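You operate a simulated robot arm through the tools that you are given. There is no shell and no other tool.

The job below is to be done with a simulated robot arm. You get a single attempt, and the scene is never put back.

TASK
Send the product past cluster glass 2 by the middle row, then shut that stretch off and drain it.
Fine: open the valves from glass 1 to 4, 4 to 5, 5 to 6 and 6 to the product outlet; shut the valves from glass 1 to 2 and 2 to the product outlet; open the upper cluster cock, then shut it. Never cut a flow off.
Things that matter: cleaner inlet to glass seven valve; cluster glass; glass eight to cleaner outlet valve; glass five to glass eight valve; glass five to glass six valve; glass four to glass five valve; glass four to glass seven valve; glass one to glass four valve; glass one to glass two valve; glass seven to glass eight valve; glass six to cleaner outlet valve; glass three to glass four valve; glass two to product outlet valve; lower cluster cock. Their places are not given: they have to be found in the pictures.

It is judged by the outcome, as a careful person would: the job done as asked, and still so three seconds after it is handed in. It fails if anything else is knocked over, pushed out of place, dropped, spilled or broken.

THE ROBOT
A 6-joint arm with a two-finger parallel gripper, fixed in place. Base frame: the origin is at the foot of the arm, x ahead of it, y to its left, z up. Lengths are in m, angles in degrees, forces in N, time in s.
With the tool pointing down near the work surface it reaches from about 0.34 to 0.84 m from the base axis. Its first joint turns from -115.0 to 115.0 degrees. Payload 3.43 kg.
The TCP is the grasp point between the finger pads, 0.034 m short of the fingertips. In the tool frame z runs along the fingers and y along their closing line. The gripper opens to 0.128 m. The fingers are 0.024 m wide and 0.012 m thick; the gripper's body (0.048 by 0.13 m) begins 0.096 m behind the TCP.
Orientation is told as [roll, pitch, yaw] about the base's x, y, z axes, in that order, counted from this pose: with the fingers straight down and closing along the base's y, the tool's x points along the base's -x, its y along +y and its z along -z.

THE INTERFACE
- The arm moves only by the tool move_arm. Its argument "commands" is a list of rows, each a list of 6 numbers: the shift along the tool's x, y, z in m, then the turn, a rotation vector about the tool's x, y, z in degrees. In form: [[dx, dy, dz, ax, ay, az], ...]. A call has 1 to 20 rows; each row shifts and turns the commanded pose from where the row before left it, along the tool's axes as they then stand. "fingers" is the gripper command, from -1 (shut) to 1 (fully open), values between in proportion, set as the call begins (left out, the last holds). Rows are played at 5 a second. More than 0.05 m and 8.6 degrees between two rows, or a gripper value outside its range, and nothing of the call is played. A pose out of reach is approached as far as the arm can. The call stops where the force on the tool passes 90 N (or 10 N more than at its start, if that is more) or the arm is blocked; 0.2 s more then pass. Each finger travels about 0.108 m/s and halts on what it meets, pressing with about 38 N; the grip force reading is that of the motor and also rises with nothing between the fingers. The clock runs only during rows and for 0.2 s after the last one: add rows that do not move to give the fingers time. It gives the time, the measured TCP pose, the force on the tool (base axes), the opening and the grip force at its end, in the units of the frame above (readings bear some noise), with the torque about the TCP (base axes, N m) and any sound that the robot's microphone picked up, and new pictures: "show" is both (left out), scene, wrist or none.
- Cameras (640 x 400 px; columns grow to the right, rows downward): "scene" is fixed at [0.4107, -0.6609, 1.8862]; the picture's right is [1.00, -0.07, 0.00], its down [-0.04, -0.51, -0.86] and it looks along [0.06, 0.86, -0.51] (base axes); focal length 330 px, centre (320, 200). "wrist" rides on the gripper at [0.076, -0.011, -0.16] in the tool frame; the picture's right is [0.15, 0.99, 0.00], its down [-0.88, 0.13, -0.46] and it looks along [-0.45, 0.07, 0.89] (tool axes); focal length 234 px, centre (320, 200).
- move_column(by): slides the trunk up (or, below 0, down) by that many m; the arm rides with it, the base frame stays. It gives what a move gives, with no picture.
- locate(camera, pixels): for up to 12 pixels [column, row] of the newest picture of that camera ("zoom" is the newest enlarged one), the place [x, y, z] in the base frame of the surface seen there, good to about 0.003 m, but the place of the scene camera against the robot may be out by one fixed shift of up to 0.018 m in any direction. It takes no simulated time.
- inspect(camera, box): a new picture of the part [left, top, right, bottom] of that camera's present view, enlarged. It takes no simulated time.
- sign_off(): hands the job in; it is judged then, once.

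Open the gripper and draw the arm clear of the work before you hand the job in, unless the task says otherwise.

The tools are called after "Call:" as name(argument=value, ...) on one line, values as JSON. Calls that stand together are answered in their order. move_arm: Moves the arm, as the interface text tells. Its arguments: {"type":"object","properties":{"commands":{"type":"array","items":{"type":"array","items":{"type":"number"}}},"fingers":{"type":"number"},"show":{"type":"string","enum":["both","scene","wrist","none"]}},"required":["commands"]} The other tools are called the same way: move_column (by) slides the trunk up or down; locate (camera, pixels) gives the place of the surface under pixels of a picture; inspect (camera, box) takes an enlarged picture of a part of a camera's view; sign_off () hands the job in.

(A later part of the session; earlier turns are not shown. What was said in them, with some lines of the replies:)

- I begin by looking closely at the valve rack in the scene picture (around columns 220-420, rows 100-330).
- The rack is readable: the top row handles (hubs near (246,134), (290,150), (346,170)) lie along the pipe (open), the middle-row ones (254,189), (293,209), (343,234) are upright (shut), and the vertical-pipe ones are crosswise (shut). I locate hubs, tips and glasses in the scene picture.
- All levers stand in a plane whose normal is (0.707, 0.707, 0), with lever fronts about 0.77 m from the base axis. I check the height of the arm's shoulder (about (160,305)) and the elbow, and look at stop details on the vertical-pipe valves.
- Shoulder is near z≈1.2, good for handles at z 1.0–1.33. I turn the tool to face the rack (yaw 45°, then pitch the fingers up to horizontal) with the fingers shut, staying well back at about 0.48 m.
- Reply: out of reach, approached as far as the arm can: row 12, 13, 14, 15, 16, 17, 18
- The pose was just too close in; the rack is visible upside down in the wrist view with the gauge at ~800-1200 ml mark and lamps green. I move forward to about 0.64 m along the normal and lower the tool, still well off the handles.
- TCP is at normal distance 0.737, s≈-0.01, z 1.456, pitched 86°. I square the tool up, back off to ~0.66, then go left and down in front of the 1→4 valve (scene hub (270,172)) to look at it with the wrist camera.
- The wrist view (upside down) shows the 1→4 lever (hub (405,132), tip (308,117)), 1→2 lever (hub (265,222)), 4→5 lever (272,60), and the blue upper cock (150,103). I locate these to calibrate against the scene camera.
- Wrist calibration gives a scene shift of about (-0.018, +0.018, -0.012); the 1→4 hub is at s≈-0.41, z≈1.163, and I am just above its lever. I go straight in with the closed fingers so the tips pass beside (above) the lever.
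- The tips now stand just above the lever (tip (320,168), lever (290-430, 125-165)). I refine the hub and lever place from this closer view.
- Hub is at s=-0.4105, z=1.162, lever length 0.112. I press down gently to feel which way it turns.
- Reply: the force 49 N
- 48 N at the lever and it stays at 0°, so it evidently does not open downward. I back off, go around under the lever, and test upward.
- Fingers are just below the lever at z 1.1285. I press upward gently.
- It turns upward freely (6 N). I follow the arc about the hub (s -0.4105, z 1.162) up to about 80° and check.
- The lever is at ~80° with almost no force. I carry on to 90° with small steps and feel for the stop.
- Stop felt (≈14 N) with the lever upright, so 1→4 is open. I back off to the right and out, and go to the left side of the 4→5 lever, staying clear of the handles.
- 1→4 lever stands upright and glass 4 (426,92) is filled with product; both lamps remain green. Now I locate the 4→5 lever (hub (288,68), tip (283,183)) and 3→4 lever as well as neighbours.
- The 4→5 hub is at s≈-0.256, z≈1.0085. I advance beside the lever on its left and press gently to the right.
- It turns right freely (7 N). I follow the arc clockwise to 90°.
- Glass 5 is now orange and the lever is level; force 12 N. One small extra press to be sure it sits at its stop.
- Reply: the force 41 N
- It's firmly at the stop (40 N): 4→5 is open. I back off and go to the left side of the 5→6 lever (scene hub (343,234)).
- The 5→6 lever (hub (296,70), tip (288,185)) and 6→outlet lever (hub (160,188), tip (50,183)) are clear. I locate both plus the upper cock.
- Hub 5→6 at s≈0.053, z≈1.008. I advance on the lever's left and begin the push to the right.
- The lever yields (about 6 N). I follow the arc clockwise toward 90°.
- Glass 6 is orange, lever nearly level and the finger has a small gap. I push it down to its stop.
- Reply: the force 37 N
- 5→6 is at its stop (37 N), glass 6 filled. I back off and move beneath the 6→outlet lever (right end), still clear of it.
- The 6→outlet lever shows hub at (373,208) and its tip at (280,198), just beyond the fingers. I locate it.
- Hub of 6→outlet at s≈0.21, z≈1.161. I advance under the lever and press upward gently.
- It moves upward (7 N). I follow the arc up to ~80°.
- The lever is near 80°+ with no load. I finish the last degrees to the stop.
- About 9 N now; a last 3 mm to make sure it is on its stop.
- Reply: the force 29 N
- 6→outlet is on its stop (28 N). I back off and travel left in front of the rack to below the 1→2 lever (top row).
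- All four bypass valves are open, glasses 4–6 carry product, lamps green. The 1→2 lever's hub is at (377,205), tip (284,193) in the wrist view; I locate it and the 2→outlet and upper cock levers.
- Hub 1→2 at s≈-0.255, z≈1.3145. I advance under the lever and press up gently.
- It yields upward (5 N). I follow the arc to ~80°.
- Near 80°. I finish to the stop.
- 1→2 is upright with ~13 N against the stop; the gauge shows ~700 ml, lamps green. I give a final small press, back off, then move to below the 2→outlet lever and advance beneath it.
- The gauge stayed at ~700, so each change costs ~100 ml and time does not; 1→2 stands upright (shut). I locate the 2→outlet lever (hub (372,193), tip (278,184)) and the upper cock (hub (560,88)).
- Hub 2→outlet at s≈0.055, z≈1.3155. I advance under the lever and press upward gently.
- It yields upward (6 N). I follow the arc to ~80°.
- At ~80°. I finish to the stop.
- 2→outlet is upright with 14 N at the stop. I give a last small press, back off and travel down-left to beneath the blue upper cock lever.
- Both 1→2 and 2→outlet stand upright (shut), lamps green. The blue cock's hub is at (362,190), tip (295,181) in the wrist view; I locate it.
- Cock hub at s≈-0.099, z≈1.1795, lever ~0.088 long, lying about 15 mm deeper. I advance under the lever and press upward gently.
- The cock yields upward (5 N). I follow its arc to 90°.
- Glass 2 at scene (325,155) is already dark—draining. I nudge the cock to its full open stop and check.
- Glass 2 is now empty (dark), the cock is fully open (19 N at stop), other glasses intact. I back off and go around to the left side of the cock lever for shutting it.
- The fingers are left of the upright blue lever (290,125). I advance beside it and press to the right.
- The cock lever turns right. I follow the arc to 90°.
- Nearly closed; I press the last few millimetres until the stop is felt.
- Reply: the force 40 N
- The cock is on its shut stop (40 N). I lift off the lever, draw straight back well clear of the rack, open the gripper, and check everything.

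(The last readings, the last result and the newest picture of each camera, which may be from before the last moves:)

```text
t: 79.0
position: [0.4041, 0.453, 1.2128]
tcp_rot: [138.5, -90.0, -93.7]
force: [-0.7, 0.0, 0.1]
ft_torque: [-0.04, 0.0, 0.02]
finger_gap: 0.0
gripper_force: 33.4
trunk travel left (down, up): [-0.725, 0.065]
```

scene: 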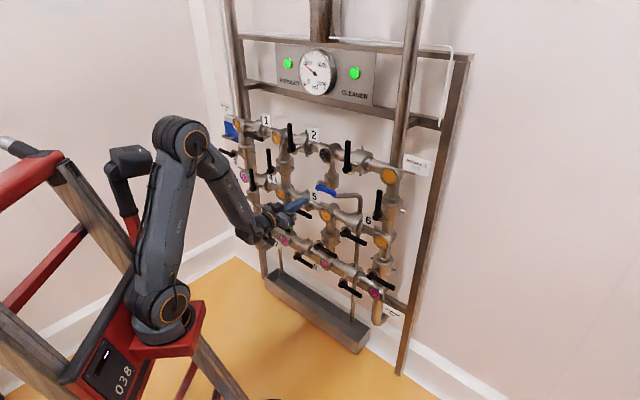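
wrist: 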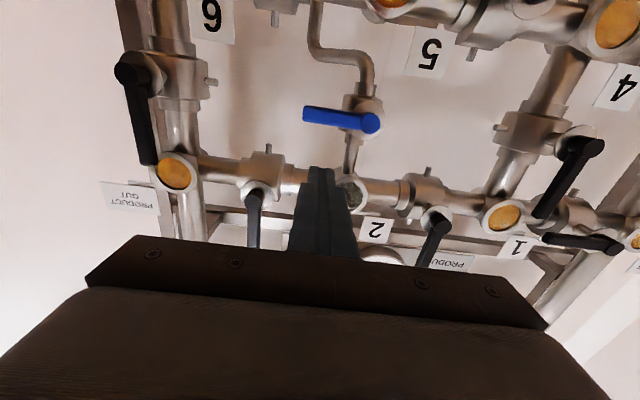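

The tool is clear at 0.61 m. I open the gripper and inspect the final state of all the levers and glasses.

Call:
move_arm(commands=[[0, 0, -0.02, 0, 0, 0], [0, 0, 0, 0, 0, 0], [0, 0, 0, 0, 0, 0], [0, 0, 0, 0, 0, 0]], fingers=1)

Call:
inspect(camera="scene", box=[220, 100, 340, 175])

Call:
inspect(camera="scene", box=[300, 125, 420, 200])

Call:
inspect(camera="scene", box=[300, 180, 420, 255])

Call:
inspect(camera="scene", box=[220, 150, 340, 225])

Call:
inspect(camera="scene", box=[270, 40, 366, 100])

```text
t: 80.0
position: [0.3894, 0.4396, 1.2101]
tcp_rot: [145.0, -89.8, -100.2]
force: [-0.3, 0.6, 0.7]
ft_torque: [-0.02, 0.0, -0.01]
finger_gap: 0.1281
gripper_force: 0.1
trunk travel left (down, up): [-0.725, 0.065]
```

scene: 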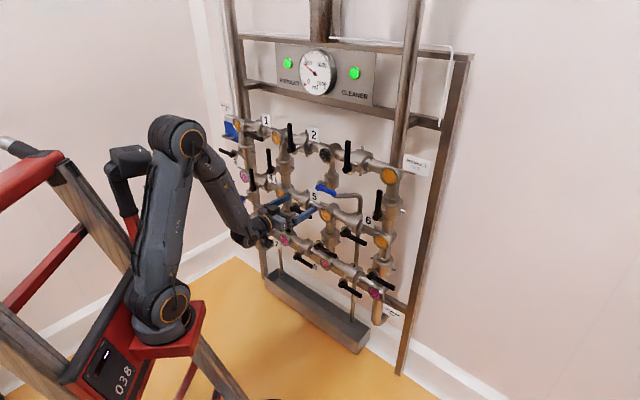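
wrist: 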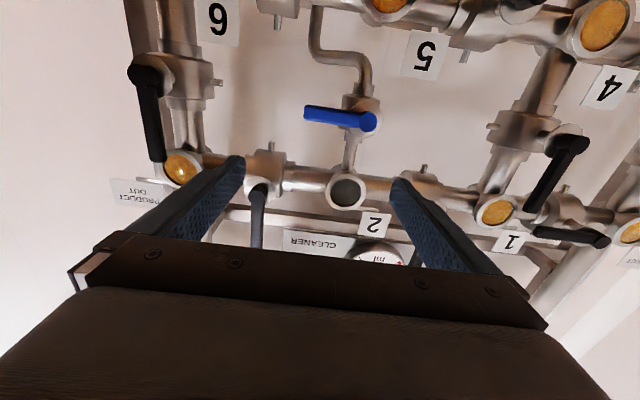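

```text
5.33 times, centred on (280, 138) of scene
```

zoom: 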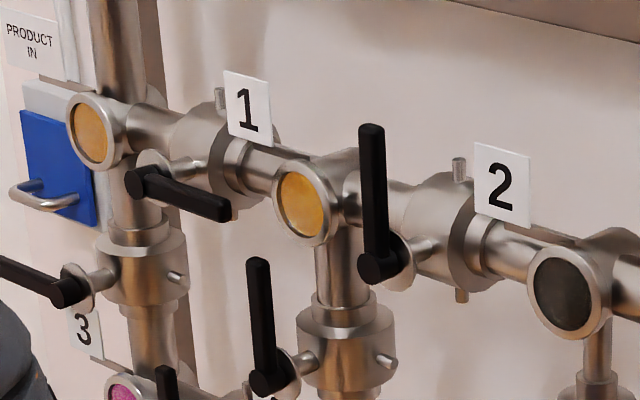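

```text
5.33 times, centred on (360, 162) of scene
```

zoom: 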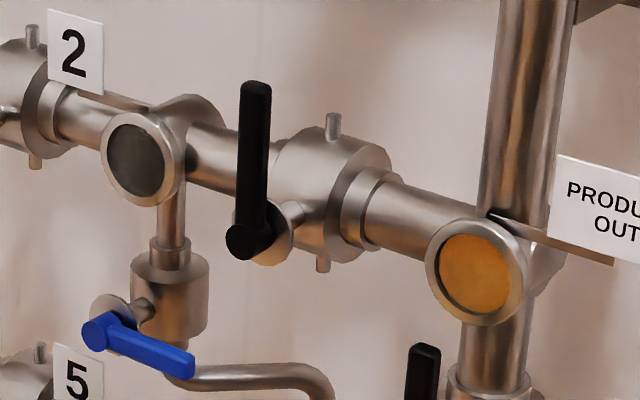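

```text
5.33 times, centred on (360, 218) of scene
```

zoom: 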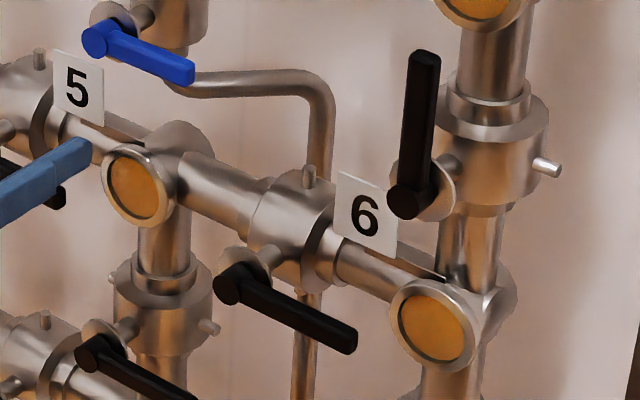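

```text
5.33 times, centred on (280, 188) of scene
```

zoom: 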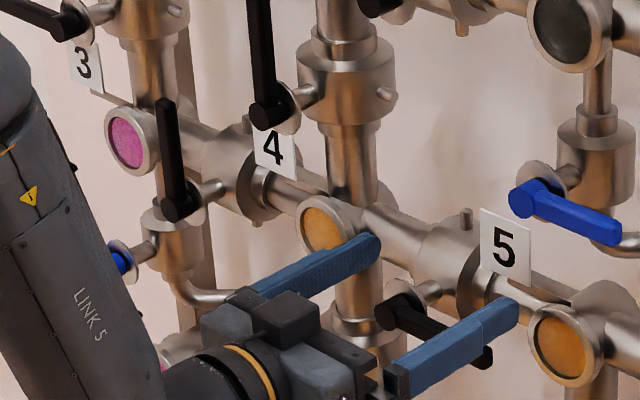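

```text
6.67 times, centred on (318, 70) of scene
```

zoom: 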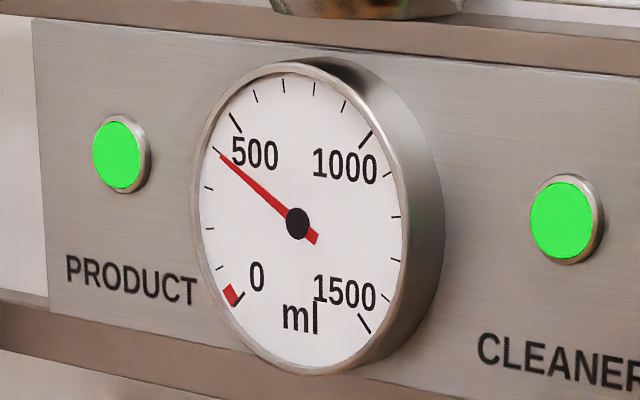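

All is as asked: 1→4, 4→5, 5→6 and 6→outlet open; 1→2 and 2→outlet upright (shut); glass 2 empty; upper cock shut; lamps green, gripper open and the arm clear. I hand the job in.

Call:
sign_off()

```text
The job is handed in.
```

The job is done and handed in. The product now runs by the middle row, and glass 2 is shut off and drained.

- **Opened:** the valves from glass 1 to 4, 4 to 5, 5 to 6 and 6 to the product outlet. Glasses 4, 5 and 6 show product.
- **Shut:** the valves from glass 1 to 2 and from 2 to the product outlet, only after the middle row was open. Both lamps were green in every picture I checked.
- **Drained:** I opened the upper cluster cock, saw glass 2 go empty, then shut it again against its stop.

- **Valve test:** on the glass 1 to 4 valve I first pressed the wrong way with about 48 N to find which way it turns. The lever did not move, and it then opened normally the other way.
- **Gauge:** it fell from about 1200 ml to 400 ml, roughly 100 ml per valve turned. It did not fall with time in between. I don't know what the gauge measures.

The gripper is open and the arm is about 0.15 m clear of the levers.
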